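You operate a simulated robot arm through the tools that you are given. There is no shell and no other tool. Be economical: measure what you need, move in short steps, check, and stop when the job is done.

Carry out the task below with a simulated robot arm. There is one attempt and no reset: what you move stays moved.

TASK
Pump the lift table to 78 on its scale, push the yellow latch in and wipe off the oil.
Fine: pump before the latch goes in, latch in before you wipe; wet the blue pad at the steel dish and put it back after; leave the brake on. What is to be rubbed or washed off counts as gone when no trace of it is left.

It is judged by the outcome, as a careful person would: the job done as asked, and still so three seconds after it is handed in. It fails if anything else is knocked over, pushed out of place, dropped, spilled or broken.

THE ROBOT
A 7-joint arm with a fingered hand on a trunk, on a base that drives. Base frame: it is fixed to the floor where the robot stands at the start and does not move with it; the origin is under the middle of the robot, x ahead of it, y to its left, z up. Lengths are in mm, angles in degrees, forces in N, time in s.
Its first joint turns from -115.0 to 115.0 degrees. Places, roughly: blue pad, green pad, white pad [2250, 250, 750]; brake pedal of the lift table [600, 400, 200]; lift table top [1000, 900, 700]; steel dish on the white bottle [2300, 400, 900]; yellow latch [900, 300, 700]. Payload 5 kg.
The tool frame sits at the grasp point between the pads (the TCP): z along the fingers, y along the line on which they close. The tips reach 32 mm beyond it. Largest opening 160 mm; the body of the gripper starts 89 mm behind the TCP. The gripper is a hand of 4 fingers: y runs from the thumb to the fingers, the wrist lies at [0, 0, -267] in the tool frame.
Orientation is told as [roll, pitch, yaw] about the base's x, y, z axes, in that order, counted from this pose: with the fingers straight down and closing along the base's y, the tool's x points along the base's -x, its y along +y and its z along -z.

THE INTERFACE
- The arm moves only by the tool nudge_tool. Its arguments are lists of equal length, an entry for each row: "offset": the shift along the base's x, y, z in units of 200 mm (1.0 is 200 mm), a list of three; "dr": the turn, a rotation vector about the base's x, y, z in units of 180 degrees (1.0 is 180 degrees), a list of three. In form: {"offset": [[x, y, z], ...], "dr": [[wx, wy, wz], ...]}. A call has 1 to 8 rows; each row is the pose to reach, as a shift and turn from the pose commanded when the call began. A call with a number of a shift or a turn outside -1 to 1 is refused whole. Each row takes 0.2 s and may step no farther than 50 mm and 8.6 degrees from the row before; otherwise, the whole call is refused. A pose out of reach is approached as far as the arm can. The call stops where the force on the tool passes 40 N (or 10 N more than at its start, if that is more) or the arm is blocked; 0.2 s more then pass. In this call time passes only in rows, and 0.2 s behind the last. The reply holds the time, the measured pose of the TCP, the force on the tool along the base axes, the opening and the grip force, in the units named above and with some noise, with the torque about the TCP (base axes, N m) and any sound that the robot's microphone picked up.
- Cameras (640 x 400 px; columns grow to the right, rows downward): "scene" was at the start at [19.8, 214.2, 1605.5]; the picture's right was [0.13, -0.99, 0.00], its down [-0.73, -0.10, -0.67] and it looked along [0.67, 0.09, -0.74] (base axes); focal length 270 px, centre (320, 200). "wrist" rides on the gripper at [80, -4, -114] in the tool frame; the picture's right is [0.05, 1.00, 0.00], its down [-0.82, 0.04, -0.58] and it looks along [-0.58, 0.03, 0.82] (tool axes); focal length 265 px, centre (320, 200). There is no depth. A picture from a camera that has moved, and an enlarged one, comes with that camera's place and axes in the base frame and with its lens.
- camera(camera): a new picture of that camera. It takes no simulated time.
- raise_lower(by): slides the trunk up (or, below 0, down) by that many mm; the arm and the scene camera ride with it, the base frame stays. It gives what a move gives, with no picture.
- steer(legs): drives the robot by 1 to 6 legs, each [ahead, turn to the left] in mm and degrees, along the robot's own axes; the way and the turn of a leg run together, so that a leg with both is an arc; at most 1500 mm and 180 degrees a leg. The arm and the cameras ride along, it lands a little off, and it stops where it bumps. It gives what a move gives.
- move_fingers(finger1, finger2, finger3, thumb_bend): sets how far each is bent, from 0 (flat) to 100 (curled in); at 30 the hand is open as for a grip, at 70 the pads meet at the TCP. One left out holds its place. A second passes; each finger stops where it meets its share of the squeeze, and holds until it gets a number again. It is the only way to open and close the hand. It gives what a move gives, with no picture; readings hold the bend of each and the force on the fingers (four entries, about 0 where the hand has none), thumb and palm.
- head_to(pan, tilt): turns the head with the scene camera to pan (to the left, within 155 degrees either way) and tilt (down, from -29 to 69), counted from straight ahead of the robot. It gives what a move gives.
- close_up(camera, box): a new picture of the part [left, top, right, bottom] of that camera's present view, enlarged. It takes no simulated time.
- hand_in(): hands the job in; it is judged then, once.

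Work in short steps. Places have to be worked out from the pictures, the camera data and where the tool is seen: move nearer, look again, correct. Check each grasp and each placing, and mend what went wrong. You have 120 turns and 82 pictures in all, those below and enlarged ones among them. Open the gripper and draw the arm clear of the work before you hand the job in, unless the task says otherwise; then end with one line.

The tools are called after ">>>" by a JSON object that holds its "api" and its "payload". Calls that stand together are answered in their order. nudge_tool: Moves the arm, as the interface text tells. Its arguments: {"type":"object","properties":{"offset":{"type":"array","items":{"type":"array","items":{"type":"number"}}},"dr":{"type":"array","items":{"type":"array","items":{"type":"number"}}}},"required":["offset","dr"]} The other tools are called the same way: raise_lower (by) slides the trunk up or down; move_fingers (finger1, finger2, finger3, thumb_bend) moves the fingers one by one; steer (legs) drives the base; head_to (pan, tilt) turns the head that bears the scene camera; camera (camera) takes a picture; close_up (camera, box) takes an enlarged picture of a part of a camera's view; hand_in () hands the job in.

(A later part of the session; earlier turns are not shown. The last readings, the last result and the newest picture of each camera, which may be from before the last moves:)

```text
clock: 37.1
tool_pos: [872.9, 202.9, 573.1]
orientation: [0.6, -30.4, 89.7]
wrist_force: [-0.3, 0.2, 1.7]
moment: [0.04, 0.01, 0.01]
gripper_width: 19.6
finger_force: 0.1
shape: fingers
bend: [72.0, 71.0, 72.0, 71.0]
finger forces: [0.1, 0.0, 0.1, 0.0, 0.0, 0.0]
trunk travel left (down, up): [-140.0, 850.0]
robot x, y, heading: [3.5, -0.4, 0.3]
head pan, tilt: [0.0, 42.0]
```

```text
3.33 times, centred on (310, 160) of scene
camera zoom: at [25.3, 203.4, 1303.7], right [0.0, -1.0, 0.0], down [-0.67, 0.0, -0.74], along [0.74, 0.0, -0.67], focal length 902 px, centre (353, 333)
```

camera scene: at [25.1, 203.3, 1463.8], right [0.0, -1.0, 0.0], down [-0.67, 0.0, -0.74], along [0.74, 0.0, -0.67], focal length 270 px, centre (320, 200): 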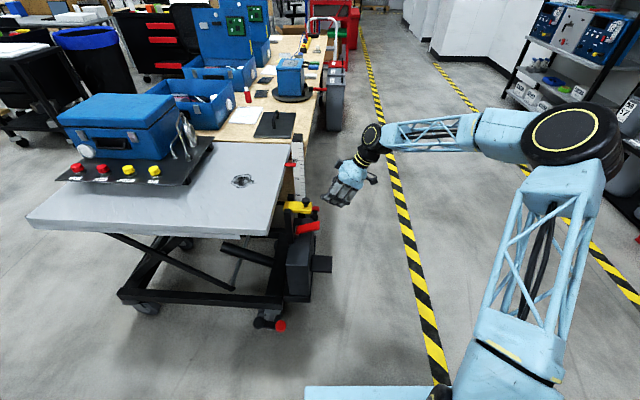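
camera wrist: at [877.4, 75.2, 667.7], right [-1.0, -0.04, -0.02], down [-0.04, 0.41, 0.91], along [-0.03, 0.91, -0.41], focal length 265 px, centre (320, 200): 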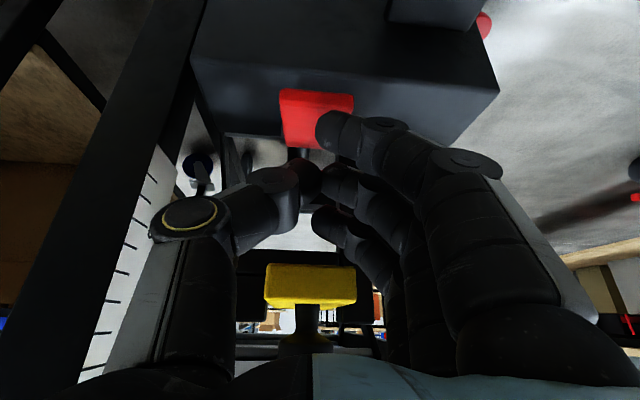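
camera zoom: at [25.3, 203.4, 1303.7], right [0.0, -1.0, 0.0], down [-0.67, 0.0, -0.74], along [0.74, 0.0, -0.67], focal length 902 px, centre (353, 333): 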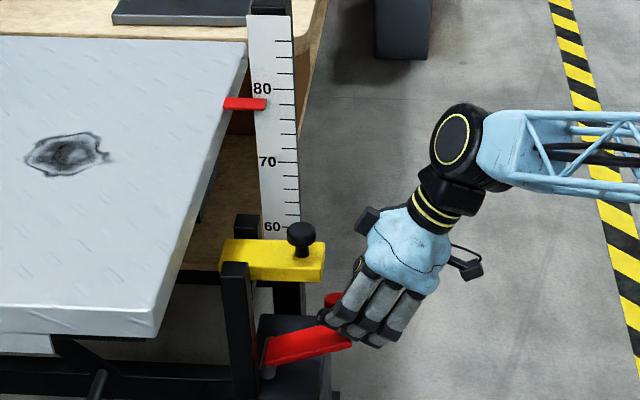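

Still essentially unchanged. I press 28 mm briefly.

>>> {"api": "nudge_tool", "payload": {"offset": [[0, 0, -0.07], [0, 0, -0.14], [0, 0, 0]], "dr": [[0, 0, 0], [0, 0, 0], [0, 0, 0]]}}

>>> {"api": "close_up", "payload": {"camera": "scene", "box": [295, 110, 325, 150]}}

```text
clock: 38.0
tool_pos: [871.7, 201.6, 571.5]
orientation: [0.6, -30.4, 89.8]
wrist_force: [0.1, 0.5, 0.4]
moment: [0.04, -0.04, -0.01]
gripper_width: 19.6
finger_force: 0.1
shape: fingers
bend: [72.0, 71.0, 72.0, 71.0]
finger forces: [0.0, 0.0, 0.1, 0.0, 0.1, 0.1]
trunk travel left (down, up): [-140.0, 850.0]
robot x, y, heading: [-1.7, 1.8, -0.1]
head pan, tilt: [0.0, 42.0]
```

```text
10.00 times, centred on (310, 130) of scene
camera zoom: at [25.4, 203.3, 1303.7], right [0.0, -1.0, 0.0], down [-0.67, 0.0, -0.74], along [0.74, 0.0, -0.67], focal length 2705 px, centre (420, 900)
```

zoom: 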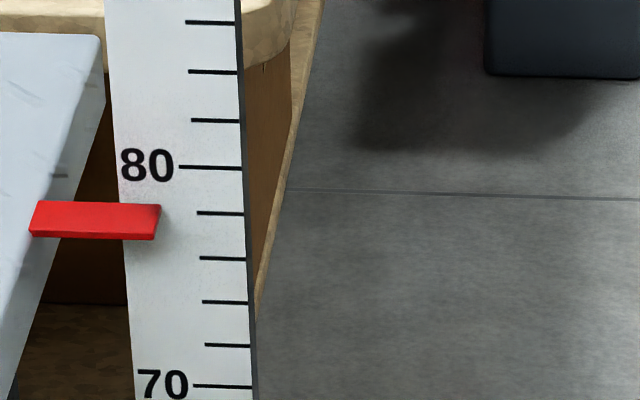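

It dropped about 0.4 (now ≈78.6 by my level calibration). I repeat the press once.

>>> {"api": "nudge_tool", "payload": {"offset": [[0, 0, -0.07], [0, 0, -0.14], [0, 0, 0]], "dr": [[0, 0, 0], [0, 0, 0], [0, 0, 0]]}}

>>> {"api": "close_up", "payload": {"camera": "scene", "box": [295, 110, 325, 150]}}

```text
clock: 38.8
tool_pos: [872.4, 202.9, 573.7]
orientation: [0.6, -30.4, 89.7]
wrist_force: [-0.8, -0.3, 2.4]
moment: [0.09, 0.04, 0.03]
gripper_width: 19.4
finger_force: 0.1
shape: fingers
bend: [72.0, 71.0, 72.0, 71.0]
finger forces: [0.0, 0.0, 0.0, 0.0, 0.0, 0.1]
trunk travel left (down, up): [-140.0, 850.0]
robot x, y, heading: [-0.4, -2.9, 0.2]
head pan, tilt: [0.0, 42.0]
```

```text
10.00 times, centred on (310, 130) of scene
camera zoom: at [25.5, 203.3, 1303.6], right [0.0, -1.0, 0.0], down [-0.67, 0.0, -0.74], along [0.74, 0.0, -0.67], focal length 2705 px, centre (420, 900)
```

zoom: 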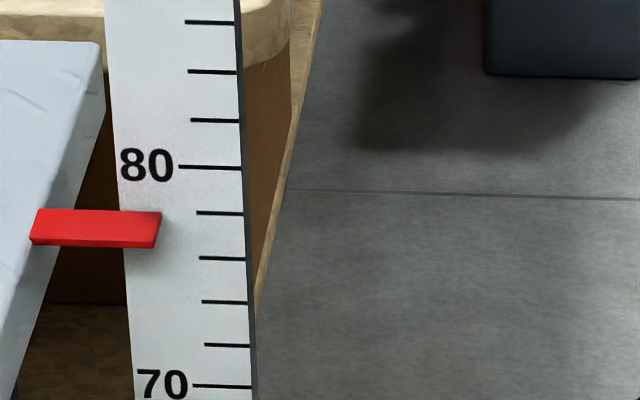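

Now ≈78.25 by estimate. I back out and get a level wrist view of the pointer (camera z≈780) to verify.

>>> {"api": "nudge_tool", "payload": {"offset": [[0, 0, 0.1], [0, -0.2, 0.15], [-0.1, -0.35, 0.2], [-0.3, -0.35, 0.3], [-0.5, -0.35, 0.35]], "dr": [[0, 0, 0], [0, 0, 0], [0, 0, 0], [0, 0, 0], [0, 0, 0]]}}

>>> {"api": "raise_lower", "payload": {"by": 80}}

>>> {"api": "camera", "payload": {"camera": "wrist"}}

```text
clock: 40.0
tool_pos: [773.1, 132.6, 647.4]
orientation: [0.5, -30.4, 89.7]
wrist_force: [-0.6, -0.2, -0.8]
moment: [-0.01, 0.0, -0.01]
gripper_width: 19.4
finger_force: 0.1
shape: fingers
bend: [72.0, 71.0, 72.0, 71.0]
finger forces: [0.0, 0.0, 0.0, 0.0, 0.0, 0.0]
trunk travel left (down, up): [-140.0, 850.0]
robot x, y, heading: [-1.4, 0.5, -0.1]
head pan, tilt: [0.0, 42.0]
```

```text
clock: 41.1
tool_pos: [772.3, 131.6, 727.0]
orientation: [0.5, -30.4, 89.7]
wrist_force: [-0.2, -0.7, 0.0]
moment: [-0.01, 0.0, 0.0]
gripper_width: 19.5
finger_force: 0.0
shape: fingers
bend: [72.0, 71.0, 72.0, 71.0]
finger forces: [0.0, 0.0, 0.0, 0.1, 0.0, 0.1]
trunk travel left (down, up): [-220.0, 770.0]
robot x, y, heading: [0.5, 0.3, -0.1]
head pan, tilt: [0.0, 42.0]
```

```text
46 pictures are left
camera wrist: at [777.0, 3.7, 782.6], right [-1.0, -0.04, -0.02], down [-0.04, 0.41, 0.91], along [-0.03, 0.91, -0.41], focal length 265 px, centre (320, 200)
```

wrist: 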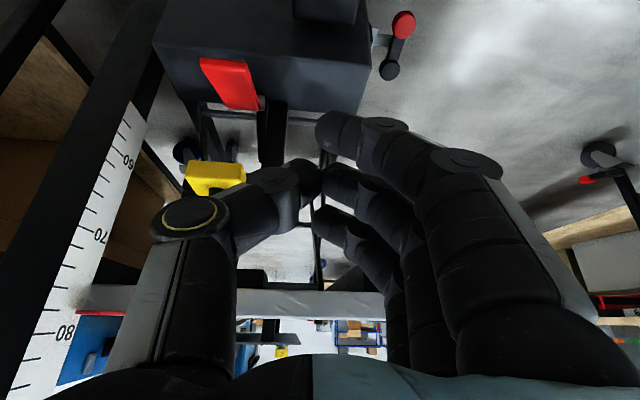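

Pointer is visible edge-on; enlarge.

>>> {"api": "close_up", "payload": {"camera": "wrist", "box": [20, 270, 120, 360]}}

```text
4.44 times, centred on (70, 315) of wrist
camera zoom: at [777.0, 3.7, 782.6], right [-1.0, -0.04, -0.02], down [-0.04, 0.41, 0.91], along [-0.03, 0.91, -0.41], focal length 1180 px, centre (1431, -311)
```

zoom: 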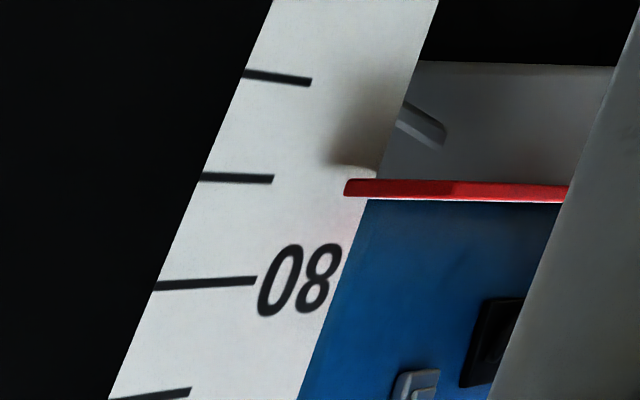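

Reads ≈78.05: pumped height good. Next, tilt the hand nearly horizontal (pointing +y) to push the latch's end in.

>>> {"api": "nudge_tool", "payload": {"offset": [[0, -0.05, 0], [0, -0.1, 0], [0, -0.15, 0], [0, -0.2, 0], [0, -0.2, 0]], "dr": [[0.045, 0, 0], [0.09, 0, 0], [0.135, 0, 0], [0.18, 0, 0], [0.222, 0, 0]]}}

>>> {"api": "nudge_tool", "payload": {"offset": [[0.2, 0, -0.1], [0.4, 0, -0.2], [0.5, 0, -0.28]], "dr": [[0, 0, 0], [0, 0, 0], [0, 0, 0]]}}

>>> {"api": "camera", "payload": {"camera": "wrist"}}

>>> {"api": "close_up", "payload": {"camera": "scene", "box": [260, 120, 380, 270]}}

```text
clock: 42.3
tool_pos: [772.7, 91.5, 728.0]
orientation: [0.8, -70.6, 89.5]
wrist_force: [-0.9, 0.6, 1.0]
moment: [-0.06, -0.03, -0.06]
gripper_width: 19.6
finger_force: 0.0
shape: fingers
bend: [72.0, 71.0, 72.0, 71.0]
finger forces: [0.1, 0.0, 0.0, 0.0, 0.1, 0.0]
trunk travel left (down, up): [-220.0, 770.0]
robot x, y, heading: [0.2, -1.1, -0.1]
head pan, tilt: [0.0, 42.0]
```

```text
clock: 43.1
tool_pos: [872.7, 92.6, 669.2]
orientation: [0.8, -70.4, 89.5]
wrist_force: [0.6, -0.4, 1.0]
moment: [-0.02, 0.0, -0.03]
gripper_width: 19.4
finger_force: 0.1
shape: fingers
bend: [72.0, 71.0, 72.0, 71.0]
finger forces: [0.1, 0.0, 0.0, 0.0, 0.0, 0.1]
trunk travel left (down, up): [-220.0, 770.0]
robot x, y, heading: [1.9, -0.0, 0.1]
head pan, tilt: [0.0, 42.0]
```

```text
44 pictures are left
camera wrist: at [877.0, -43.1, 630.4], right [-1.0, -0.02, -0.04], down [-0.04, -0.27, 0.96], along [-0.03, 0.96, 0.27], focal length 265 px, centre (320, 200)
```

wrist: 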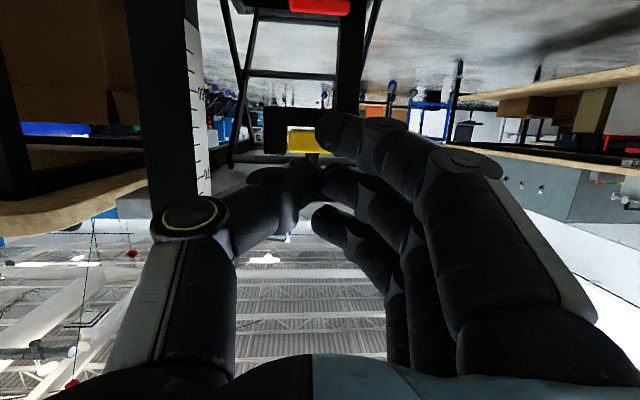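

```text
2.67 times, centred on (320, 195) of scene
camera zoom: at [25.3, 203.3, 1383.8], right [0.0, -1.0, 0.0], down [-0.67, 0.0, -0.74], along [0.74, 0.0, -0.67], focal length 721 px, centre (320, 213)
```

zoom: 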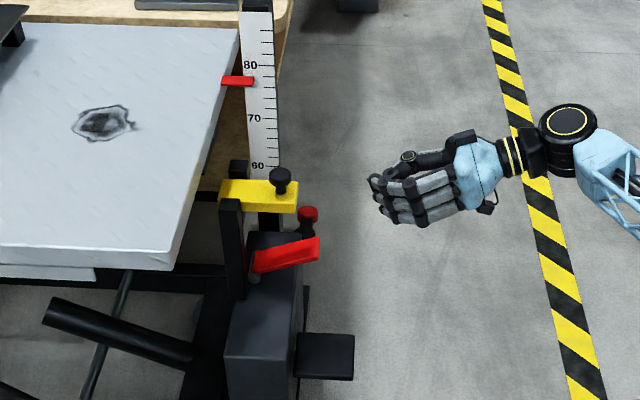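

Latch bar: z≈632–663, x≈877, end at y≈240. I lower ~10 mm, then advance in +y until contact and push.

>>> {"api": "nudge_tool", "payload": {"offset": [[0.03, 0.2, -0.05], [0.03, 0.4, -0.05], [0.03, 0.5, -0.05]], "dr": [[0, 0, 0], [0, 0, 0], [0, 0, 0]]}}

>>> {"api": "nudge_tool", "payload": {"offset": [[0, 0.06, 0], [0, 0.12, 0], [0, 0.18, 0], [0, 0.24, 0], [0, 0.3, 0], [0, 0.36, 0]], "dr": [[0, 0, 0], [0, 0, 0], [0, 0, 0], [0, 0, 0], [0, 0, 0], [0, 0, 0]]}}

>>> {"api": "close_up", "payload": {"camera": "scene", "box": [260, 120, 380, 270]}}

```text
clock: 43.9
tool_pos: [879.1, 190.0, 661.9]
orientation: [0.9, -70.5, 89.4]
wrist_force: [-0.7, -0.4, -0.1]
moment: [0.03, -0.01, -0.03]
gripper_width: 19.7
finger_force: 0.2
shape: fingers
bend: [72.0, 71.0, 72.0, 71.0]
finger forces: [0.1, 0.1, 0.0, 0.0, 0.0, 0.0]
trunk travel left (down, up): [-220.0, 770.0]
robot x, y, heading: [-2.5, 2.4, -0.3]
head pan, tilt: [0.0, 42.0]
```

```text
clock: 45.3
tool_pos: [880.4, 263.9, 660.8]
orientation: [0.9, -70.3, 89.3]
wrist_force: [0.0, -0.8, 1.4]
moment: [0.01, 0.01, -0.04]
gripper_width: 19.5
finger_force: 0.0
shape: fingers
bend: [72.0, 71.0, 72.0, 71.0]
finger forces: [0.0, 0.0, 0.0, 0.0, 0.1, 0.1]
trunk travel left (down, up): [-220.0, 770.0]
robot x, y, heading: [0.7, -0.9, 0.0]
head pan, tilt: [0.0, 42.0]
```

```text
2.67 times, centred on (320, 195) of scene
camera zoom: at [25.1, 203.1, 1383.8], right [0.0, -1.0, 0.0], down [-0.67, 0.0, -0.74], along [0.74, 0.0, -0.67], focal length 721 px, centre (320, 213)
```

zoom: 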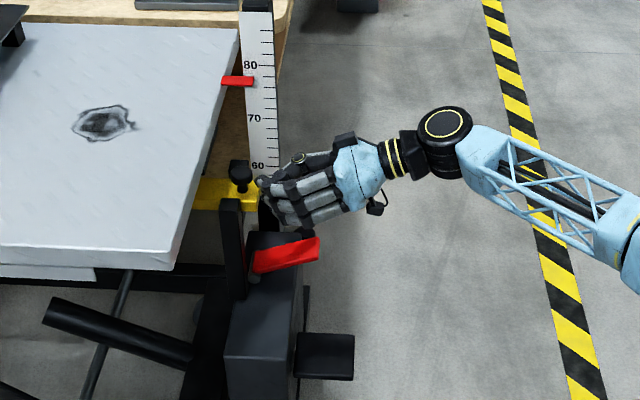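

The latch slid in ~50 mm with little force. I push on until it stops or clicks.

>>> {"api": "nudge_tool", "payload": {"offset": [[0, 0.04, 0], [0, 0.08, 0], [0, 0.12, 0], [0, 0.16, 0]], "dr": [[0, 0, 0], [0, 0, 0], [0, 0, 0], [0, 0, 0]]}}

>>> {"api": "close_up", "payload": {"camera": "scene", "box": [260, 120, 380, 270]}}

```text
clock: 45.9
tool_pos: [883.8, 265.4, 659.9]
orientation: [0.9, -70.2, 88.9]
wrist_force: [-4.9, -13.8, 2.4]
moment: [0.17, 0.0, 0.12]
gripper_width: 18.5
finger_force: 9.4
shape: fingers
bend: [72.0, 71.0, 72.0, 73.0]
finger forces: [0.1, 0.0, 4.3, 0.0, 14.2, 0.0]
trunk travel left (down, up): [-220.0, 770.0]
robot x, y, heading: [-0.2, 0.5, -0.6]
head pan, tilt: [0.0, 42.0]
stopped in row 2: the force on the tool passed its limit at 46 N (the readings are from after the stop); the commanded pose is now the measured one
```

```text
2.67 times, centred on (320, 195) of scene
camera zoom: at [26.1, 202.3, 1384.0], right [-0.01, -1.0, 0.0], down [-0.67, 0.0, -0.74], along [0.74, 0.0, -0.67], focal length 721 px, centre (320, 213)
```

zoom: 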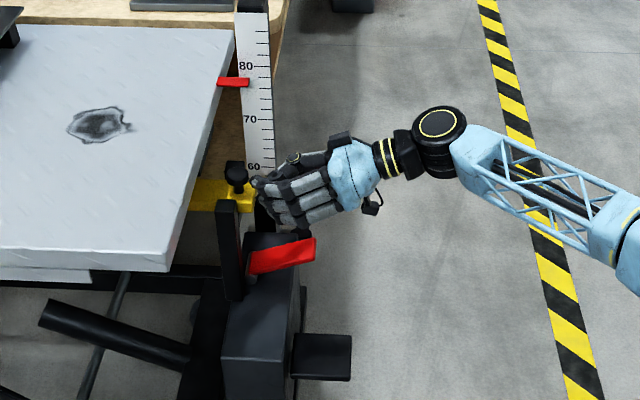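

It's stopped hard. I back away and inspect the latch closely.

>>> {"api": "nudge_tool", "payload": {"offset": [[0, -0.1, 0], [0, -0.3, 0], [0, -0.5, 0], [0, -0.7, 0]], "dr": [[0, 0, 0], [0, 0, 0], [0, 0, 0], [0, 0, 0]]}}

>>> {"api": "close_up", "payload": {"camera": "scene", "box": [285, 140, 325, 220]}}

>>> {"api": "close_up", "payload": {"camera": "wrist", "box": [240, 60, 360, 160]}}

```text
clock: 46.9
tool_pos: [883.1, 128.9, 659.6]
orientation: [0.9, -70.0, 88.9]
wrist_force: [-0.3, 0.5, 0.2]
moment: [-0.04, -0.02, 0.0]
gripper_width: 19.1
finger_force: 0.0
shape: fingers
bend: [72.0, 71.0, 72.0, 72.0]
finger forces: [0.1, 0.0, 0.0, 0.0, 0.1, 0.0]
trunk travel left (down, up): [-220.0, 770.0]
robot x, y, heading: [-3.1, -1.9, -0.5]
head pan, tilt: [0.0, 42.0]
```

```text
5.00 times, centred on (305, 180) of scene
camera zoom: at [26.2, 203.3, 1383.8], right [0.0, -1.0, 0.0], down [-0.67, 0.0, -0.74], along [0.74, 0.0, -0.67], focal length 1352 px, centre (395, 300)
```

zoom: 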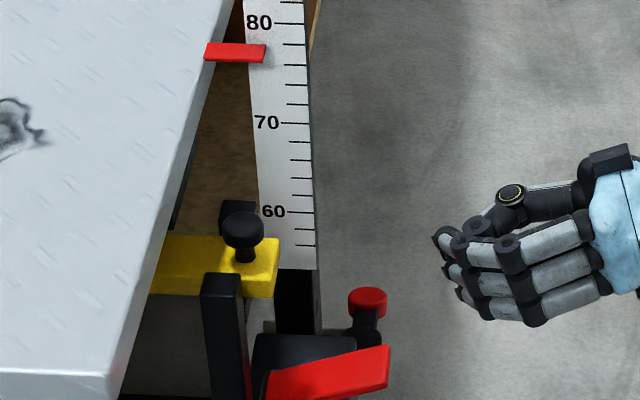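

```text
4.00 times, centred on (300, 110) of wrist
camera zoom: at [886.5, -6.0, 621.7], right [-1.0, -0.01, -0.04], down [-0.04, -0.27, 0.96], along [-0.02, 0.96, 0.27], focal length 1062 px, centre (400, 560)
```

zoom: 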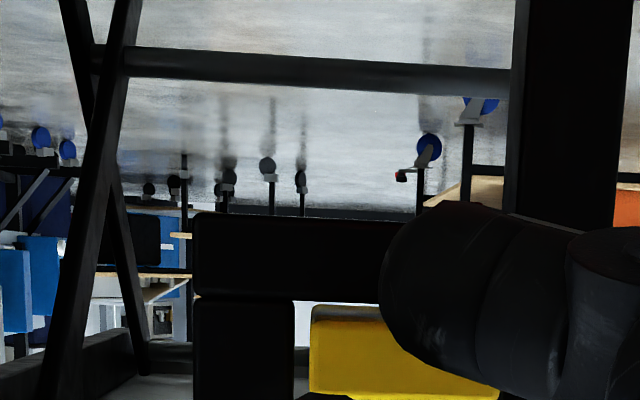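

The latch end is at y≈300, in by ~60 mm. I push once more squarely to confirm it's at its stop.

>>> {"api": "nudge_tool", "payload": {"offset": [[-0.03, 0.2, 0], [-0.03, 0.4, 0], [-0.03, 0.6, 0], [-0.03, 0.66, 0], [-0.03, 0.7, 0], [-0.03, 0.74, 0], [-0.03, 0.78, 0]], "dr": [[0, 0, 0], [0, 0, 0], [0, 0, 0], [0, 0, 0], [0, 0, 0], [0, 0, 0], [0, 0, 0]]}}

>>> {"api": "nudge_tool", "payload": {"offset": [[0, -0.2, 0], [0, -0.4, 0], [0, -0.6, 0.1], [0, -0.7, 0.3], [-0.1, -0.7, 0.5], [-0.2, -0.7, 0.7]], "dr": [[0, 0, 0], [0, 0, 0], [0, 0, 0], [0, 0, 0], [0, 0, 0], [0, 0, 0]]}}

>>> {"api": "close_up", "payload": {"camera": "scene", "box": [285, 140, 325, 220]}}

```text
clock: 48.3
tool_pos: [881.3, 266.8, 658.9]
orientation: [0.7, -70.0, 88.6]
wrist_force: [-3.4, -12.1, 0.9]
moment: [0.0, -0.02, 0.04]
gripper_width: 17.9
finger_force: 8.0
shape: fingers
bend: [72.0, 72.0, 72.0, 73.0]
finger forces: [0.0, 0.0, 2.3, 0.0, 13.8, 0.1]
trunk travel left (down, up): [-220.0, 770.0]
robot x, y, heading: [-1.7, -0.5, -0.6]
head pan, tilt: [0.0, 42.0]
stopped in row 7: the force on the tool passed its limit at 47 N (the readings are from after the stop); the commanded pose is now the measured one
```

```text
clock: 49.7
tool_pos: [840.9, 126.4, 797.4]
orientation: [0.9, -70.1, 88.3]
wrist_force: [0.1, -0.3, 0.2]
moment: [0.03, 0.01, -0.02]
gripper_width: 19.4
finger_force: 0.1
shape: fingers
bend: [72.0, 71.0, 72.0, 72.0]
finger forces: [0.0, 0.0, 0.1, 0.0, 0.1, 0.1]
trunk travel left (down, up): [-220.0, 770.0]
robot x, y, heading: [1.8, 2.4, -0.3]
head pan, tilt: [0.0, 42.0]
```

```text
5.00 times, centred on (305, 180) of scene
camera zoom: at [27.2, 203.1, 1383.6], right [-0.01, -1.0, 0.0], down [-0.67, 0.01, -0.74], along [0.74, -0.01, -0.67], focal length 1352 px, centre (395, 300)
```

zoom: 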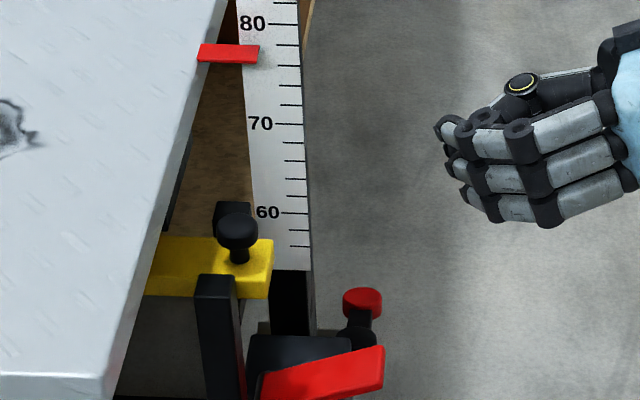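

Unchanged, so it's firmly at the stop, and the height still reads 78. Now restore the tool to straight down and raise it for driving.

>>> {"api": "nudge_tool", "payload": {"offset": [[-0.05, 0, 0.1], [-0.1, 0, 0.2], [-0.1, 0, 0.3], [-0.1, 0, 0.4], [-0.1, 0, 0.4], [-0.1, 0, 0.4], [-0.1, 0, 0.4], [-0.1, 0, 0.4]], "dr": [[-0.046, 0, 0], [-0.092, 0, 0], [-0.138, 0, 0], [-0.184, 0, 0], [-0.23, 0, 0], [-0.276, 0, 0], [-0.322, 0, 0], [-0.368, 0, 0]]}}

>>> {"api": "nudge_tool", "payload": {"offset": [[0, 0, 0], [0, 0, 0], [0, 0, 0], [0, 0, 0], [0, 0, 0], [0, 0, 0], [0, 0, 0]], "dr": [[-0.021, 0, 0], [-0.021, 0, -0.046], [-0.021, 0, -0.092], [-0.021, 0, -0.138], [-0.021, 0, -0.184], [-0.021, 0, -0.23], [-0.021, 0, -0.276]]}}

>>> {"api": "nudge_tool", "payload": {"offset": [[0, 0, 0], [0, 0, 0], [0, 0, 0], [0, 0, 0], [0, 0, 0]], "dr": [[0, 0, -0.046], [0, 0, -0.092], [0, 0, -0.138], [0, 0, -0.184], [0, 0, -0.215]]}}

>>> {"api": "camera", "payload": {"camera": "scene"}}

```text
clock: 51.5
tool_pos: [820.5, 128.2, 879.9]
orientation: [-0.7, -3.8, 89.4]
wrist_force: [0.3, -0.1, -0.5]
moment: [0.04, 0.01, 0.03]
gripper_width: 19.0
finger_force: 0.0
shape: fingers
bend: [72.0, 71.0, 72.0, 72.0]
finger forces: [0.0, 0.0, 0.1, 0.0, 0.0, 0.1]
trunk travel left (down, up): [-220.0, 770.0]
robot x, y, heading: [-1.6, -0.1, -0.7]
head pan, tilt: [0.0, 42.0]
```

```text
clock: 53.1
tool_pos: [820.2, 128.0, 879.1]
orientation: [-2.2, -0.5, 39.8]
wrist_force: [0.1, -0.9, 0.2]
moment: [-0.01, 0.0, 0.0]
gripper_width: 19.1
finger_force: 0.0
shape: fingers
bend: [72.0, 71.0, 72.0, 72.0]
finger forces: [0.0, 0.1, 0.0, 0.0, 0.0, 0.0]
trunk travel left (down, up): [-220.0, 770.0]
robot x, y, heading: [1.3, -2.8, -0.4]
head pan, tilt: [0.0, 42.0]
```

```text
clock: 54.3
tool_pos: [820.8, 127.6, 878.1]
orientation: [-2.2, -0.4, 1.1]
wrist_force: [-0.3, -0.1, 0.0]
moment: [0.0, 0.02, 0.03]
gripper_width: 18.7
finger_force: 0.0
shape: fingers
bend: [72.0, 71.0, 72.0, 72.0]
finger forces: [0.1, 0.1, 0.0, 0.0, 0.1, 0.0]
trunk travel left (down, up): [-220.0, 770.0]
robot x, y, heading: [-0.8, -1.8, -0.5]
head pan, tilt: [0.0, 42.0]
```

```text
37 pictures are left
camera scene: at [27.0, 203.2, 1383.8], right [-0.01, -1.0, 0.0], down [-0.67, 0.01, -0.74], along [0.74, -0.01, -0.67], focal length 270 px, centre (320, 200)
```

scene: 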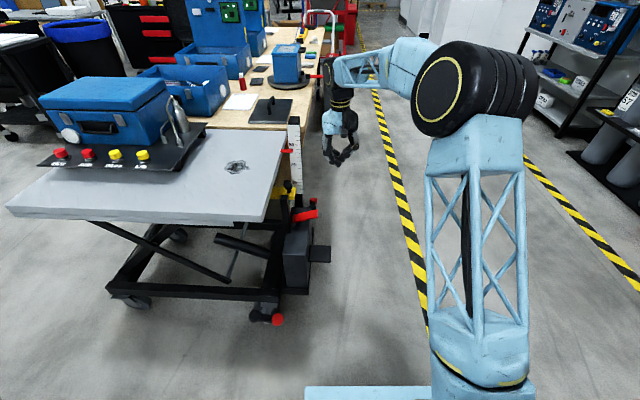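

The way right of the table is clear. I drive: turn right 45°, 360 mm ahead, turn back, then 1450 mm along the bench; then look left at the pads.

>>> {"api": "steer", "payload": {"legs": [[0, -45], [360, 0], [0, 45.5], [1450, 0]]}}

>>> {"api": "head_to", "payload": {"pan": 35, "tilt": 48}}

>>> {"api": "camera", "payload": {"camera": "scene"}}

```text
clock: 67.8
tool_pos: [2534.2, -166.8, 878.5]
orientation: [-2.1, -0.5, 0.5]
wrist_force: [0.7, 0.0, -0.2]
moment: [0.03, 0.02, 0.01]
gripper_width: 19.1
finger_force: 0.0
shape: fingers
bend: [72.0, 71.0, 72.0, 72.0]
finger forces: [0.0, 0.0, 0.0, 0.0, 0.0, 0.0]
trunk travel left (down, up): [-220.0, 770.0]
robot x, y, heading: [1710.0, -284.0, -1.0]
head pan, tilt: [0.0, 42.0]
```

```text
clock: 68.8
tool_pos: [2533.2, -167.1, 878.6]
orientation: [-2.2, -0.5, 0.6]
wrist_force: [-0.3, -0.2, 0.0]
moment: [-0.03, 0.0, -0.06]
gripper_width: 19.1
finger_force: 0.0
shape: fingers
bend: [72.0, 71.0, 72.0, 72.0]
finger forces: [0.0, 0.1, 0.1, 0.0, 0.1, 0.1]
trunk travel left (down, up): [-220.0, 770.0]
robot x, y, heading: [1711.2, -284.5, -1.2]
head pan, tilt: [35.0, 48.0]
```

```text
36 pictures are left
camera scene: at [1722.9, -37.8, 1375.2], right [0.56, -0.83, 0.0], down [-0.62, -0.41, -0.67], along [0.56, 0.37, -0.74], focal length 270 px, centre (320, 200)
```

scene: 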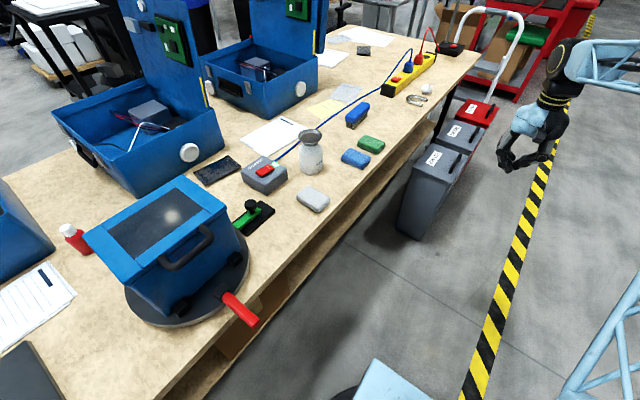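

Blue pad is between green and white pads, beside the bottle with the steel dish. I raise and bring the hand above the pads, opened, for a wrist view.

>>> {"api": "raise_lower", "payload": {"by": 200}}

>>> {"api": "nudge_tool", "payload": {"offset": [[-0.1, 0.22, 0], [-0.2, 0.44, 0], [-0.3, 0.66, 0], [-0.4, 0.88, 0], [-0.5, 1.0, 0], [-0.7, 1.0, 0], [-0.9, 1.0, 0]], "dr": [[0.012, 0, 0], [0.012, 0, 0], [0.012, 0, 0], [0.012, 0, 0], [0.012, 0, 0], [0.012, 0, 0], [0.012, 0, 0]]}}

>>> {"api": "move_fingers", "payload": {"finger1": 30, "finger2": 30, "finger3": 30, "thumb_bend": 30}}

>>> {"api": "nudge_tool", "payload": {"offset": [[0, 0.2, 0], [0, 0.4, 0], [0, 0.5, 0]], "dr": [[0, 0, 0], [0, 0, 0], [0, 0, 0]]}}

>>> {"api": "camera", "payload": {"camera": "wrist"}}

```text
clock: 71.0
tool_pos: [2533.1, -165.5, 1078.4]
orientation: [-2.2, -0.3, 0.5]
wrist_force: [-0.4, 0.1, 0.9]
moment: [-0.01, 0.0, -0.01]
gripper_width: 19.3
finger_force: 0.1
shape: fingers
bend: [72.0, 71.0, 72.0, 72.0]
finger forces: [0.0, 0.1, 0.0, 0.1, 0.0, 0.1]
trunk travel left (down, up): [-420.0, 570.0]
robot x, y, heading: [1710.2, -287.1, -1.1]
head pan, tilt: [35.0, 48.0]
```

```text
clock: 72.6
tool_pos: [2354.2, 35.4, 1079.4]
orientation: [0.0, -0.6, 0.5]
wrist_force: [0.2, -0.5, -0.1]
moment: [-0.01, 0.0, -0.01]
gripper_width: 19.1
finger_force: 0.0
shape: fingers
bend: [72.0, 71.0, 72.0, 72.0]
finger forces: [0.0, 0.0, 0.0, 0.1, 0.0, 0.0]
trunk travel left (down, up): [-420.0, 570.0]
robot x, y, heading: [1715.5, -287.2, -1.3]
head pan, tilt: [35.0, 48.0]
```

```text
clock: 73.6
tool_pos: [2355.7, 35.5, 1080.5]
orientation: [0.0, -0.5, 0.4]
wrist_force: [-0.3, -0.2, 0.0]
moment: [0.02, -0.03, 0.0]
gripper_width: 170.0
finger_force: 0.1
shape: fingers
bend: [30.0, 30.0, 30.0, 30.0]
finger forces: [0.0, 0.0, 0.1, 0.0, 0.0, 0.0]
trunk travel left (down, up): [-420.0, 570.0]
robot x, y, heading: [1713.7, -284.9, -1.1]
head pan, tilt: [35.0, 48.0]
```

```text
clock: 74.4
tool_pos: [2354.4, 135.0, 1078.5]
orientation: [-0.1, -0.5, 0.5]
wrist_force: [0.1, -0.7, -0.1]
moment: [0.0, 0.03, -0.03]
gripper_width: 170.0
finger_force: 0.1
shape: fingers
bend: [30.0, 30.0, 30.0, 30.0]
finger forces: [0.1, 0.0, 0.1, 0.0, 0.1, 0.1]
trunk travel left (down, up): [-420.0, 570.0]
robot x, y, heading: [1713.1, -286.0, -1.2]
head pan, tilt: [35.0, 48.0]
```

```text
35 pictures are left
camera wrist: at [2272.5, 129.4, 1190.2], right [-0.06, 1.0, 0.0], down [0.81, 0.05, 0.58], along [0.58, 0.03, -0.81], focal length 265 px, centre (320, 200)
```

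wrist: 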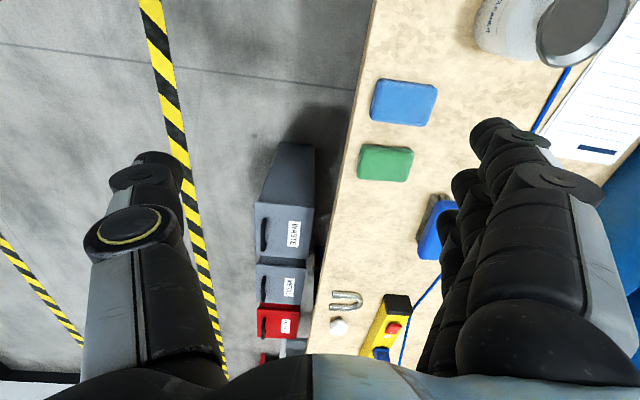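

Triangulated: blue pad ≈(2368,250,813), about 90 mm (y) × 65 mm; dish ≈(2266,350,921). I centre the open hand over the pad and lower with the trunk partway, then check.

>>> {"api": "nudge_tool", "payload": {"offset": [[0.04, 0.2, 0], [0.07, 0.4, 0], [0.07, 0.575, 0]], "dr": [[0, 0, 0], [0, 0, 0], [0, 0, 0]]}}

>>> {"api": "raise_lower", "payload": {"by": -180}}

>>> {"api": "camera", "payload": {"camera": "wrist"}}

```text
clock: 75.2
tool_pos: [2366.3, 249.0, 1077.7]
orientation: [-0.1, -0.5, 0.5]
wrist_force: [-0.6, 0.6, 0.3]
moment: [0.03, 0.0, 0.0]
gripper_width: 170.2
finger_force: 0.0
shape: fingers
bend: [30.0, 30.0, 30.0, 30.0]
finger forces: [0.0, 0.0, 0.0, 0.0, 0.0, 0.0]
trunk travel left (down, up): [-420.0, 570.0]
robot x, y, heading: [1712.1, -289.6, -1.3]
head pan, tilt: [35.0, 48.0]
```

```text
clock: 77.2
tool_pos: [2366.7, 246.7, 898.0]
orientation: [-0.1, -0.5, 0.5]
wrist_force: [0.7, 0.2, 0.5]
moment: [-0.02, -0.03, -0.01]
gripper_width: 170.3
finger_force: 0.0
shape: fingers
bend: [30.0, 30.0, 30.0, 30.0]
finger forces: [0.0, 0.0, 0.0, 0.0, 0.0, 0.0]
trunk travel left (down, up): [-240.0, 750.0]
robot x, y, heading: [1713.4, -286.1, -1.2]
head pan, tilt: [35.0, 48.0]
```

```text
34 pictures are left
camera wrist: at [2284.8, 242.6, 1009.4], right [-0.06, 1.0, 0.0], down [0.81, 0.05, 0.58], along [0.58, 0.03, -0.81], focal length 265 px, centre (320, 200)
```

wrist: 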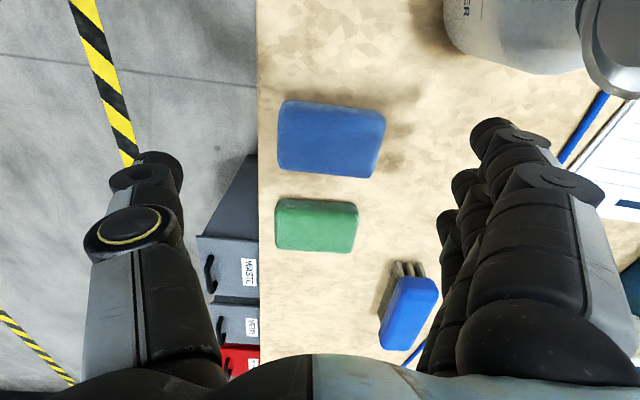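

The pad is centred well (aim y=255). I lower further, slowly near the end to feel the bench.

>>> {"api": "nudge_tool", "payload": {"offset": [[0.01, 0.04, -0.12], [0.01, 0.04, -0.24], [0.01, 0.04, -0.3], [0.01, 0.04, -0.33], [0.01, 0.04, -0.36], [0.01, 0.04, -0.39]], "dr": [[0, 0, 0], [0, 0, 0], [0, 0, 0], [0, 0, 0], [0, 0, 0], [0, 0, 0]]}}

```text
clock: 78.6
tool_pos: [2368.1, 255.0, 819.3]
orientation: [0.0, -0.5, 0.5]
wrist_force: [-0.2, -0.5, -0.4]
moment: [0.0, 0.01, 0.0]
gripper_width: 170.3
finger_force: 0.0
shape: fingers
bend: [30.0, 30.0, 30.0, 30.0]
finger forces: [0.0, 0.0, 0.0, 0.0, 0.1, 0.0]
trunk travel left (down, up): [-240.0, 750.0]
robot x, y, heading: [1714.0, -283.9, -1.3]
head pan, tilt: [35.0, 48.0]
```

No contact yet; I look once, while continuing slowly down.

>>> {"api": "nudge_tool", "payload": {"offset": [[0, 0, -0.025], [0, 0, -0.05], [0, 0, -0.075]], "dr": [[0, 0, 0], [0, 0, 0], [0, 0, 0]]}}

>>> {"api": "camera", "payload": {"camera": "wrist"}}

>>> {"api": "close_up", "payload": {"camera": "scene", "box": [280, 90, 420, 230]}}

```text
clock: 79.4
tool_pos: [2368.1, 254.7, 808.7]
orientation: [0.1, -0.7, 0.5]
wrist_force: [-2.3, -5.5, 19.8]
moment: [1.76, 0.26, 0.21]
gripper_width: 171.9
finger_force: 10.3
shape: fingers
bend: [30.0, 30.0, 30.0, 30.0]
finger forces: [10.6, 6.2, 4.4, 0.0, 0.0, 0.0]
trunk travel left (down, up): [-240.0, 750.0]
robot x, y, heading: [1709.0, -286.9, -1.5]
head pan, tilt: [35.0, 48.0]
```

```text
33 pictures are left
camera wrist: at [2286.3, 249.2, 920.0], right [-0.06, 1.0, 0.0], down [0.81, 0.05, 0.59], along [0.59, 0.04, -0.81], focal length 265 px, centre (320, 200)
```

wrist: 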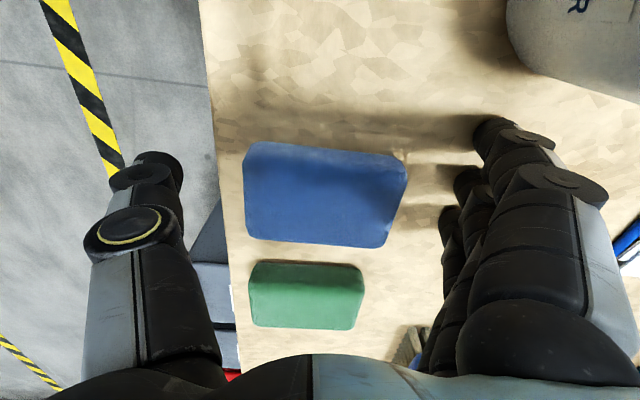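

```text
2.86 times, centred on (350, 160) of scene
camera zoom: at [1721.7, -39.1, 1396.0], right [0.56, -0.83, 0.0], down [-0.62, -0.41, -0.67], along [0.56, 0.37, -0.74], focal length 773 px, centre (234, 314)
```

zoom: 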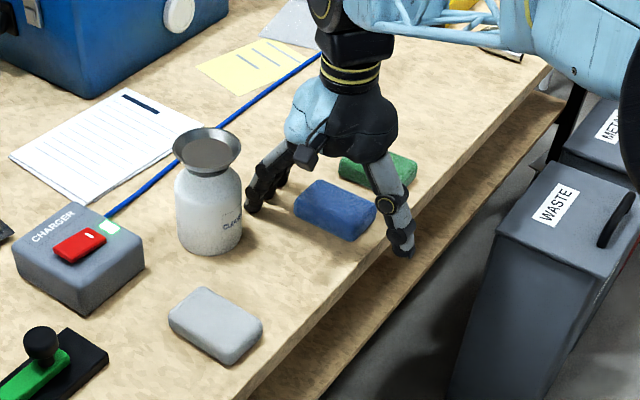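

Fingers touched the bench at TCP z≈810. I lift 12 mm and close on the pad.

>>> {"api": "nudge_tool", "payload": {"offset": [[0, 0, 0.07]], "dr": [[0, 0, 0]]}}

>>> {"api": "move_fingers", "payload": {"finger1": 70, "finger2": 70, "finger3": 70, "thumb_bend": 70}}

>>> {"api": "close_up", "payload": {"camera": "scene", "box": [310, 100, 400, 190]}}

```text
clock: 79.8
tool_pos: [2366.5, 255.6, 816.7]
orientation: [0.0, -0.4, 0.4]
wrist_force: [-0.4, 0.0, 1.2]
moment: [-0.04, 0.0, 0.02]
gripper_width: 170.9
finger_force: 0.0
shape: fingers
bend: [30.0, 30.0, 30.0, 30.0]
finger forces: [0.1, 0.1, 0.0, 0.1, 0.0, 0.1]
trunk travel left (down, up): [-240.0, 750.0]
robot x, y, heading: [1711.3, -285.1, -1.2]
head pan, tilt: [35.0, 48.0]
```

```text
clock: 80.8
tool_pos: [2368.3, 254.7, 819.6]
orientation: [-0.1, -0.5, 0.5]
wrist_force: [-2.6, -3.0, 14.3]
moment: [0.69, -0.06, 0.08]
gripper_width: 54.0
finger_force: 28.4
shape: fingers
bend: [70.0, 50.0, 50.0, 56.0]
finger forces: [0.1, 18.6, 17.6, 0.0, 21.4, 0.1]
trunk travel left (down, up): [-240.0, 750.0]
robot x, y, heading: [1710.9, -289.6, -1.1]
head pan, tilt: [35.0, 48.0]
```

```text
4.44 times, centred on (355, 145) of scene
camera zoom: at [1721.9, -38.6, 1395.5], right [0.56, -0.83, 0.0], down [-0.62, -0.41, -0.67], along [0.56, 0.37, -0.74], focal length 1202 px, centre (164, 444)
```

zoom: 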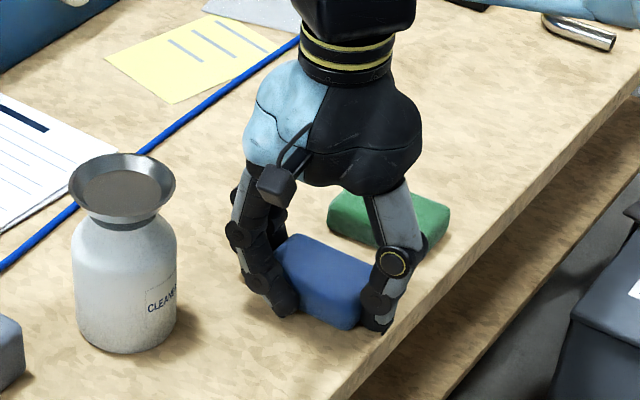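

Finger 1 missed the pad's edge and the tips press on the bench. I reopen, raise 10 mm, shift +x 9 mm, and regrip.

>>> {"api": "move_fingers", "payload": {"finger1": 30, "finger2": 30, "finger3": 30, "thumb_bend": 30}}

>>> {"api": "nudge_tool", "payload": {"offset": [[0, 0, 0.06]], "dr": [[0, 0, 0]]}}

>>> {"api": "camera", "payload": {"camera": "wrist"}}

```text
clock: 81.8
tool_pos: [2368.8, 255.2, 818.4]
orientation: [-0.2, -0.5, 0.6]
wrist_force: [0.1, 0.4, 0.2]
moment: [0.0, -0.01, -0.02]
gripper_width: 170.1
finger_force: 0.0
shape: fingers
bend: [30.0, 30.0, 30.0, 30.0]
finger forces: [0.1, 0.0, 0.1, 0.0, 0.0, 0.1]
trunk travel left (down, up): [-240.0, 750.0]
robot x, y, heading: [1709.1, -289.9, -1.2]
head pan, tilt: [35.0, 48.0]
```

```text
clock: 82.2
tool_pos: [2368.3, 255.3, 829.5]
orientation: [-0.1, -0.6, 0.5]
wrist_force: [0.8, 0.3, 0.0]
moment: [-0.04, 0.02, 0.02]
gripper_width: 170.0
finger_force: 0.0
shape: fingers
bend: [30.0, 30.0, 30.0, 30.0]
finger forces: [0.1, 0.0, 0.1, 0.1, 0.0, 0.0]
trunk travel left (down, up): [-240.0, 750.0]
robot x, y, heading: [1707.6, -288.5, -1.2]
head pan, tilt: [35.0, 48.0]
```

```text
30 pictures are left
camera wrist: at [2286.8, 250.0, 942.6], right [-0.06, 1.0, 0.0], down [0.81, 0.05, 0.58], along [0.58, 0.03, -0.81], focal length 265 px, centre (320, 200)
```

wrist: 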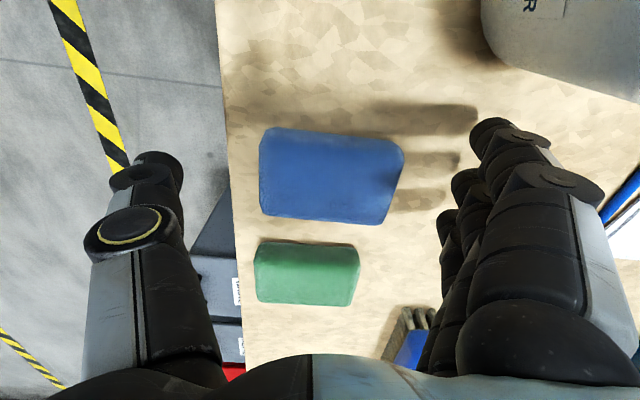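

The pad is rotated ~-5° and only ~56 mm wide, so three fingers don't fit; I'll grip with fingers 2, 3 and thumb: shift x −10, y +4, yaw −4.6°, 10 mm above bench.

>>> {"api": "nudge_tool", "payload": {"offset": [[-0.05, 0.02, 0]], "dr": [[0, 0.003, -0.026]]}}

>>> {"api": "move_fingers", "payload": {"finger1": 30, "finger2": 75, "finger3": 75, "thumb_bend": 75}}

>>> {"api": "nudge_tool", "payload": {"offset": [[0, 0, 0.1], [0, 0, 0.3], [0, 0, 0.45]], "dr": [[0, 0, 0], [0, 0, 0], [0, 0, 0]]}}

>>> {"api": "close_up", "payload": {"camera": "scene", "box": [280, 80, 420, 200]}}

>>> {"api": "camera", "payload": {"camera": "wrist"}}

```text
clock: 82.6
tool_pos: [2359.2, 259.3, 832.0]
orientation: [-0.1, 0.1, -4.2]
wrist_force: [-0.9, -0.1, -0.3]
moment: [-0.01, -0.01, -0.01]
gripper_width: 170.1
finger_force: 0.1
shape: fingers
bend: [30.0, 30.0, 30.0, 30.0]
finger forces: [0.1, 0.0, 0.1, 0.0, 0.0, 0.0]
trunk travel left (down, up): [-240.0, 750.0]
robot x, y, heading: [1709.2, -285.6, -1.3]
head pan, tilt: [35.0, 48.0]
```

```text
clock: 83.6
tool_pos: [2359.9, 259.9, 831.2]
orientation: [-0.1, 0.1, -4.2]
wrist_force: [-0.9, -0.6, 0.5]
moment: [0.05, 0.01, -0.03]
gripper_width: 122.7
finger_force: 24.6
shape: fingers
bend: [30.0, 45.0, 45.0, 61.0]
finger forces: [0.0, 12.4, 12.3, 0.0, 24.8, 0.0]
trunk travel left (down, up): [-240.0, 750.0]
robot x, y, heading: [1710.1, -287.2, -1.2]
head pan, tilt: [35.0, 48.0]
```

```text
clock: 84.4
tool_pos: [2359.3, 260.1, 919.4]
orientation: [-0.2, 0.1, -4.2]
wrist_force: [0.3, 0.1, 0.5]
moment: [-0.05, 0.03, 0.0]
gripper_width: 122.7
finger_force: 24.9
shape: fingers
bend: [30.0, 45.0, 45.0, 61.0]
finger forces: [0.1, 12.3, 12.3, 0.1, 24.5, 0.0]
trunk travel left (down, up): [-240.0, 750.0]
robot x, y, heading: [1711.2, -286.8, -1.4]
head pan, tilt: [35.0, 48.0]
```

```text
3.33 times, centred on (350, 140) of scene
camera zoom: at [1722.8, -37.6, 1395.2], right [0.56, -0.83, 0.0], down [-0.62, -0.41, -0.67], along [0.56, 0.37, -0.74], focal length 902 px, centre (220, 400)
```

zoom: 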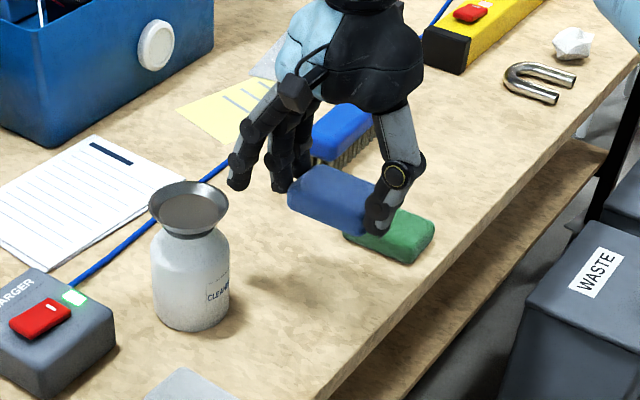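

```text
28 pictures are left
camera wrist: at [2278.2, 260.9, 1032.7], right [0.02, 1.0, 0.0], down [0.82, -0.02, 0.58], along [0.58, -0.01, -0.82], focal length 265 px, centre (320, 200)
```

wrist: 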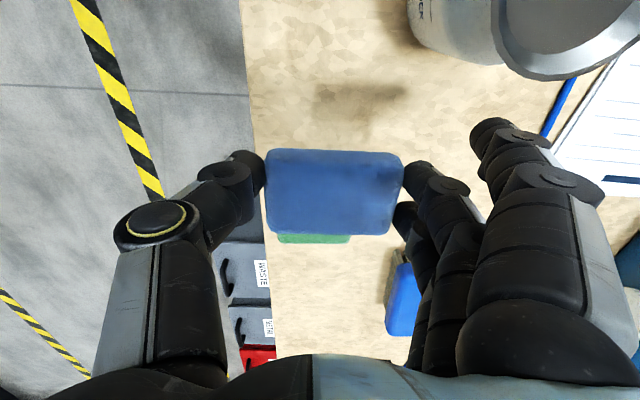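

The pad is held level. I raise it and move left so the wrist camera can locate the dish precisely.

>>> {"api": "raise_lower", "payload": {"by": 110}}

>>> {"api": "nudge_tool", "payload": {"offset": [[0, 0.2, 0], [0, 0.4, 0], [0, 0.5, 0]], "dr": [[0, 0, 0], [0, 0, 0], [0, 0, 0.023]]}}

>>> {"api": "camera", "payload": {"camera": "wrist"}}

```text
clock: 85.8
tool_pos: [2359.5, 260.2, 1030.2]
orientation: [-0.1, 0.1, -4.3]
wrist_force: [0.6, -0.5, -0.2]
moment: [0.02, 0.03, 0.01]
gripper_width: 123.0
finger_force: 25.0
shape: fingers
bend: [30.0, 45.0, 45.0, 61.0]
finger forces: [0.1, 12.3, 12.3, 0.0, 24.6, 0.0]
trunk travel left (down, up): [-350.0, 640.0]
robot x, y, heading: [1714.4, -283.9, -1.4]
head pan, tilt: [35.0, 48.0]
```

```text
clock: 86.6
tool_pos: [2359.0, 359.9, 1031.4]
orientation: [-0.1, 0.0, 0.1]
wrist_force: [0.5, -0.3, -0.9]
moment: [0.0, 0.02, 0.02]
gripper_width: 122.8
finger_force: 24.6
shape: fingers
bend: [30.0, 45.0, 45.0, 61.0]
finger forces: [0.0, 12.2, 12.3, 0.0, 24.5, 0.0]
trunk travel left (down, up): [-350.0, 640.0]
robot x, y, heading: [1710.0, -283.9, -1.0]
head pan, tilt: [35.0, 48.0]
```

```text
27 pictures are left
camera wrist: at [2277.5, 356.1, 1143.3], right [-0.05, 1.0, 0.0], down [0.82, 0.04, 0.58], along [0.58, 0.03, -0.82], focal length 265 px, centre (320, 200)
```

wrist: 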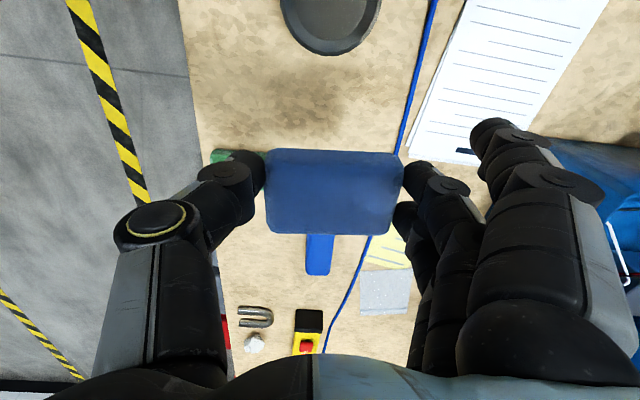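

Dish centre ≈(2273,364). I centre the pad over it and lower slowly until contact.

>>> {"api": "nudge_tool", "payload": {"offset": [[-0.2, 0, 0], [-0.4, -0.01, 0], [-0.44, -0.015, 0], [-0.44, -0.015, -0.15], [-0.44, -0.015, -0.25]], "dr": [[0, 0, 0], [0, 0, 0], [0, 0, 0], [0, 0, 0], [0, 0, 0]]}}

>>> {"api": "close_up", "payload": {"camera": "scene", "box": [260, 90, 400, 210]}}

```text
clock: 87.8
tool_pos: [2269.3, 355.8, 979.9]
orientation: [-0.1, 0.0, -0.2]
wrist_force: [0.3, 0.0, 0.3]
moment: [-0.04, 0.02, 0.01]
gripper_width: 122.9
finger_force: 24.5
shape: fingers
bend: [30.0, 45.0, 45.0, 61.0]
finger forces: [0.0, 12.3, 12.2, 0.0, 24.6, 0.0]
trunk travel left (down, up): [-350.0, 640.0]
robot x, y, heading: [1712.6, -287.6, -1.2]
head pan, tilt: [35.0, 48.0]
```

```text
3.33 times, centred on (330, 150) of scene
camera zoom: at [1723.0, -37.1, 1505.2], right [0.56, -0.83, 0.0], down [-0.62, -0.41, -0.67], along [0.56, 0.37, -0.74], focal length 902 px, centre (287, 367)
```

zoom: 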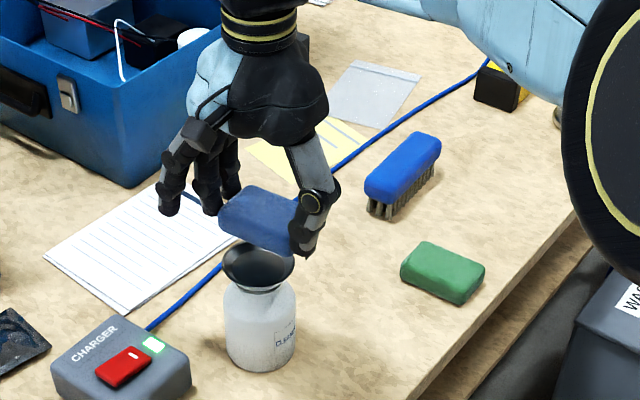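

Aligned. I lower in small rows to press pad onto the dish.

>>> {"api": "nudge_tool", "payload": {"offset": [[0, 0, -0.05], [0, 0, -0.1], [0, 0, -0.14], [0, 0, -0.18], [0, 0, -0.22]], "dr": [[0, 0, 0], [0, 0, 0], [0, 0, 0], [0, 0, 0], [0, 0, 0]]}}

```text
clock: 89.0
tool_pos: [2271.9, 355.7, 941.3]
orientation: [0.2, 0.0, -0.1]
wrist_force: [-2.5, -3.7, 32.3]
moment: [0.26, -0.18, -0.1]
gripper_width: 121.6
finger_force: 25.4
shape: fingers
bend: [30.0, 46.0, 46.0, 63.0]
finger forces: [0.0, 11.9, 11.9, 0.0, 27.9, 0.0]
trunk travel left (down, up): [-350.0, 640.0]
robot x, y, heading: [1710.5, -285.5, -1.1]
head pan, tilt: [35.0, 48.0]
```

Contact with 32 N. I look at it, then lift.

>>> {"api": "close_up", "payload": {"camera": "scene", "box": [260, 90, 400, 210]}}

>>> {"api": "nudge_tool", "payload": {"offset": [[0, 0, 0.1], [0, 0, 0.25], [0, 0, 0.4]], "dr": [[0, 0, 0], [0, 0, 0], [0, 0, 0]]}}

>>> {"api": "close_up", "payload": {"camera": "scene", "box": [260, 90, 400, 210]}}

```text
3.33 times, centred on (330, 150) of scene
camera zoom: at [1722.9, -39.2, 1505.9], right [0.56, -0.83, 0.0], down [-0.62, -0.41, -0.67], along [0.56, 0.37, -0.74], focal length 902 px, centre (287, 367)
```

zoom: 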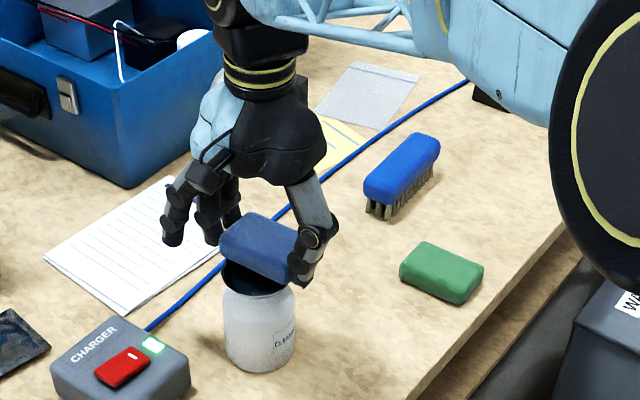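

```text
clock: 89.8
tool_pos: [2270.7, 356.8, 1016.3]
orientation: [-0.2, 0.1, 0.0]
wrist_force: [0.0, 0.5, -0.7]
moment: [0.0, 0.03, 0.01]
gripper_width: 121.3
finger_force: 23.1
shape: fingers
bend: [30.0, 45.0, 46.0, 63.0]
finger forces: [0.1, 11.7, 11.7, 0.0, 23.4, 0.0]
trunk travel left (down, up): [-350.0, 640.0]
robot x, y, heading: [1709.9, -284.8, -1.2]
head pan, tilt: [35.0, 48.0]
```

```text
3.33 times, centred on (330, 150) of scene
camera zoom: at [1723.1, -37.5, 1505.1], right [0.56, -0.83, 0.0], down [-0.62, -0.41, -0.67], along [0.56, 0.37, -0.74], focal length 902 px, centre (287, 367)
```

zoom: 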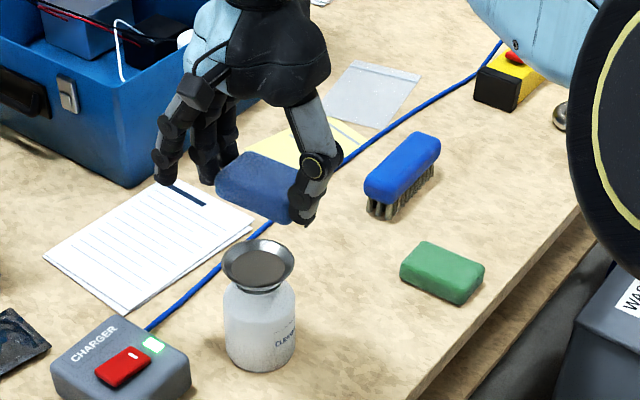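

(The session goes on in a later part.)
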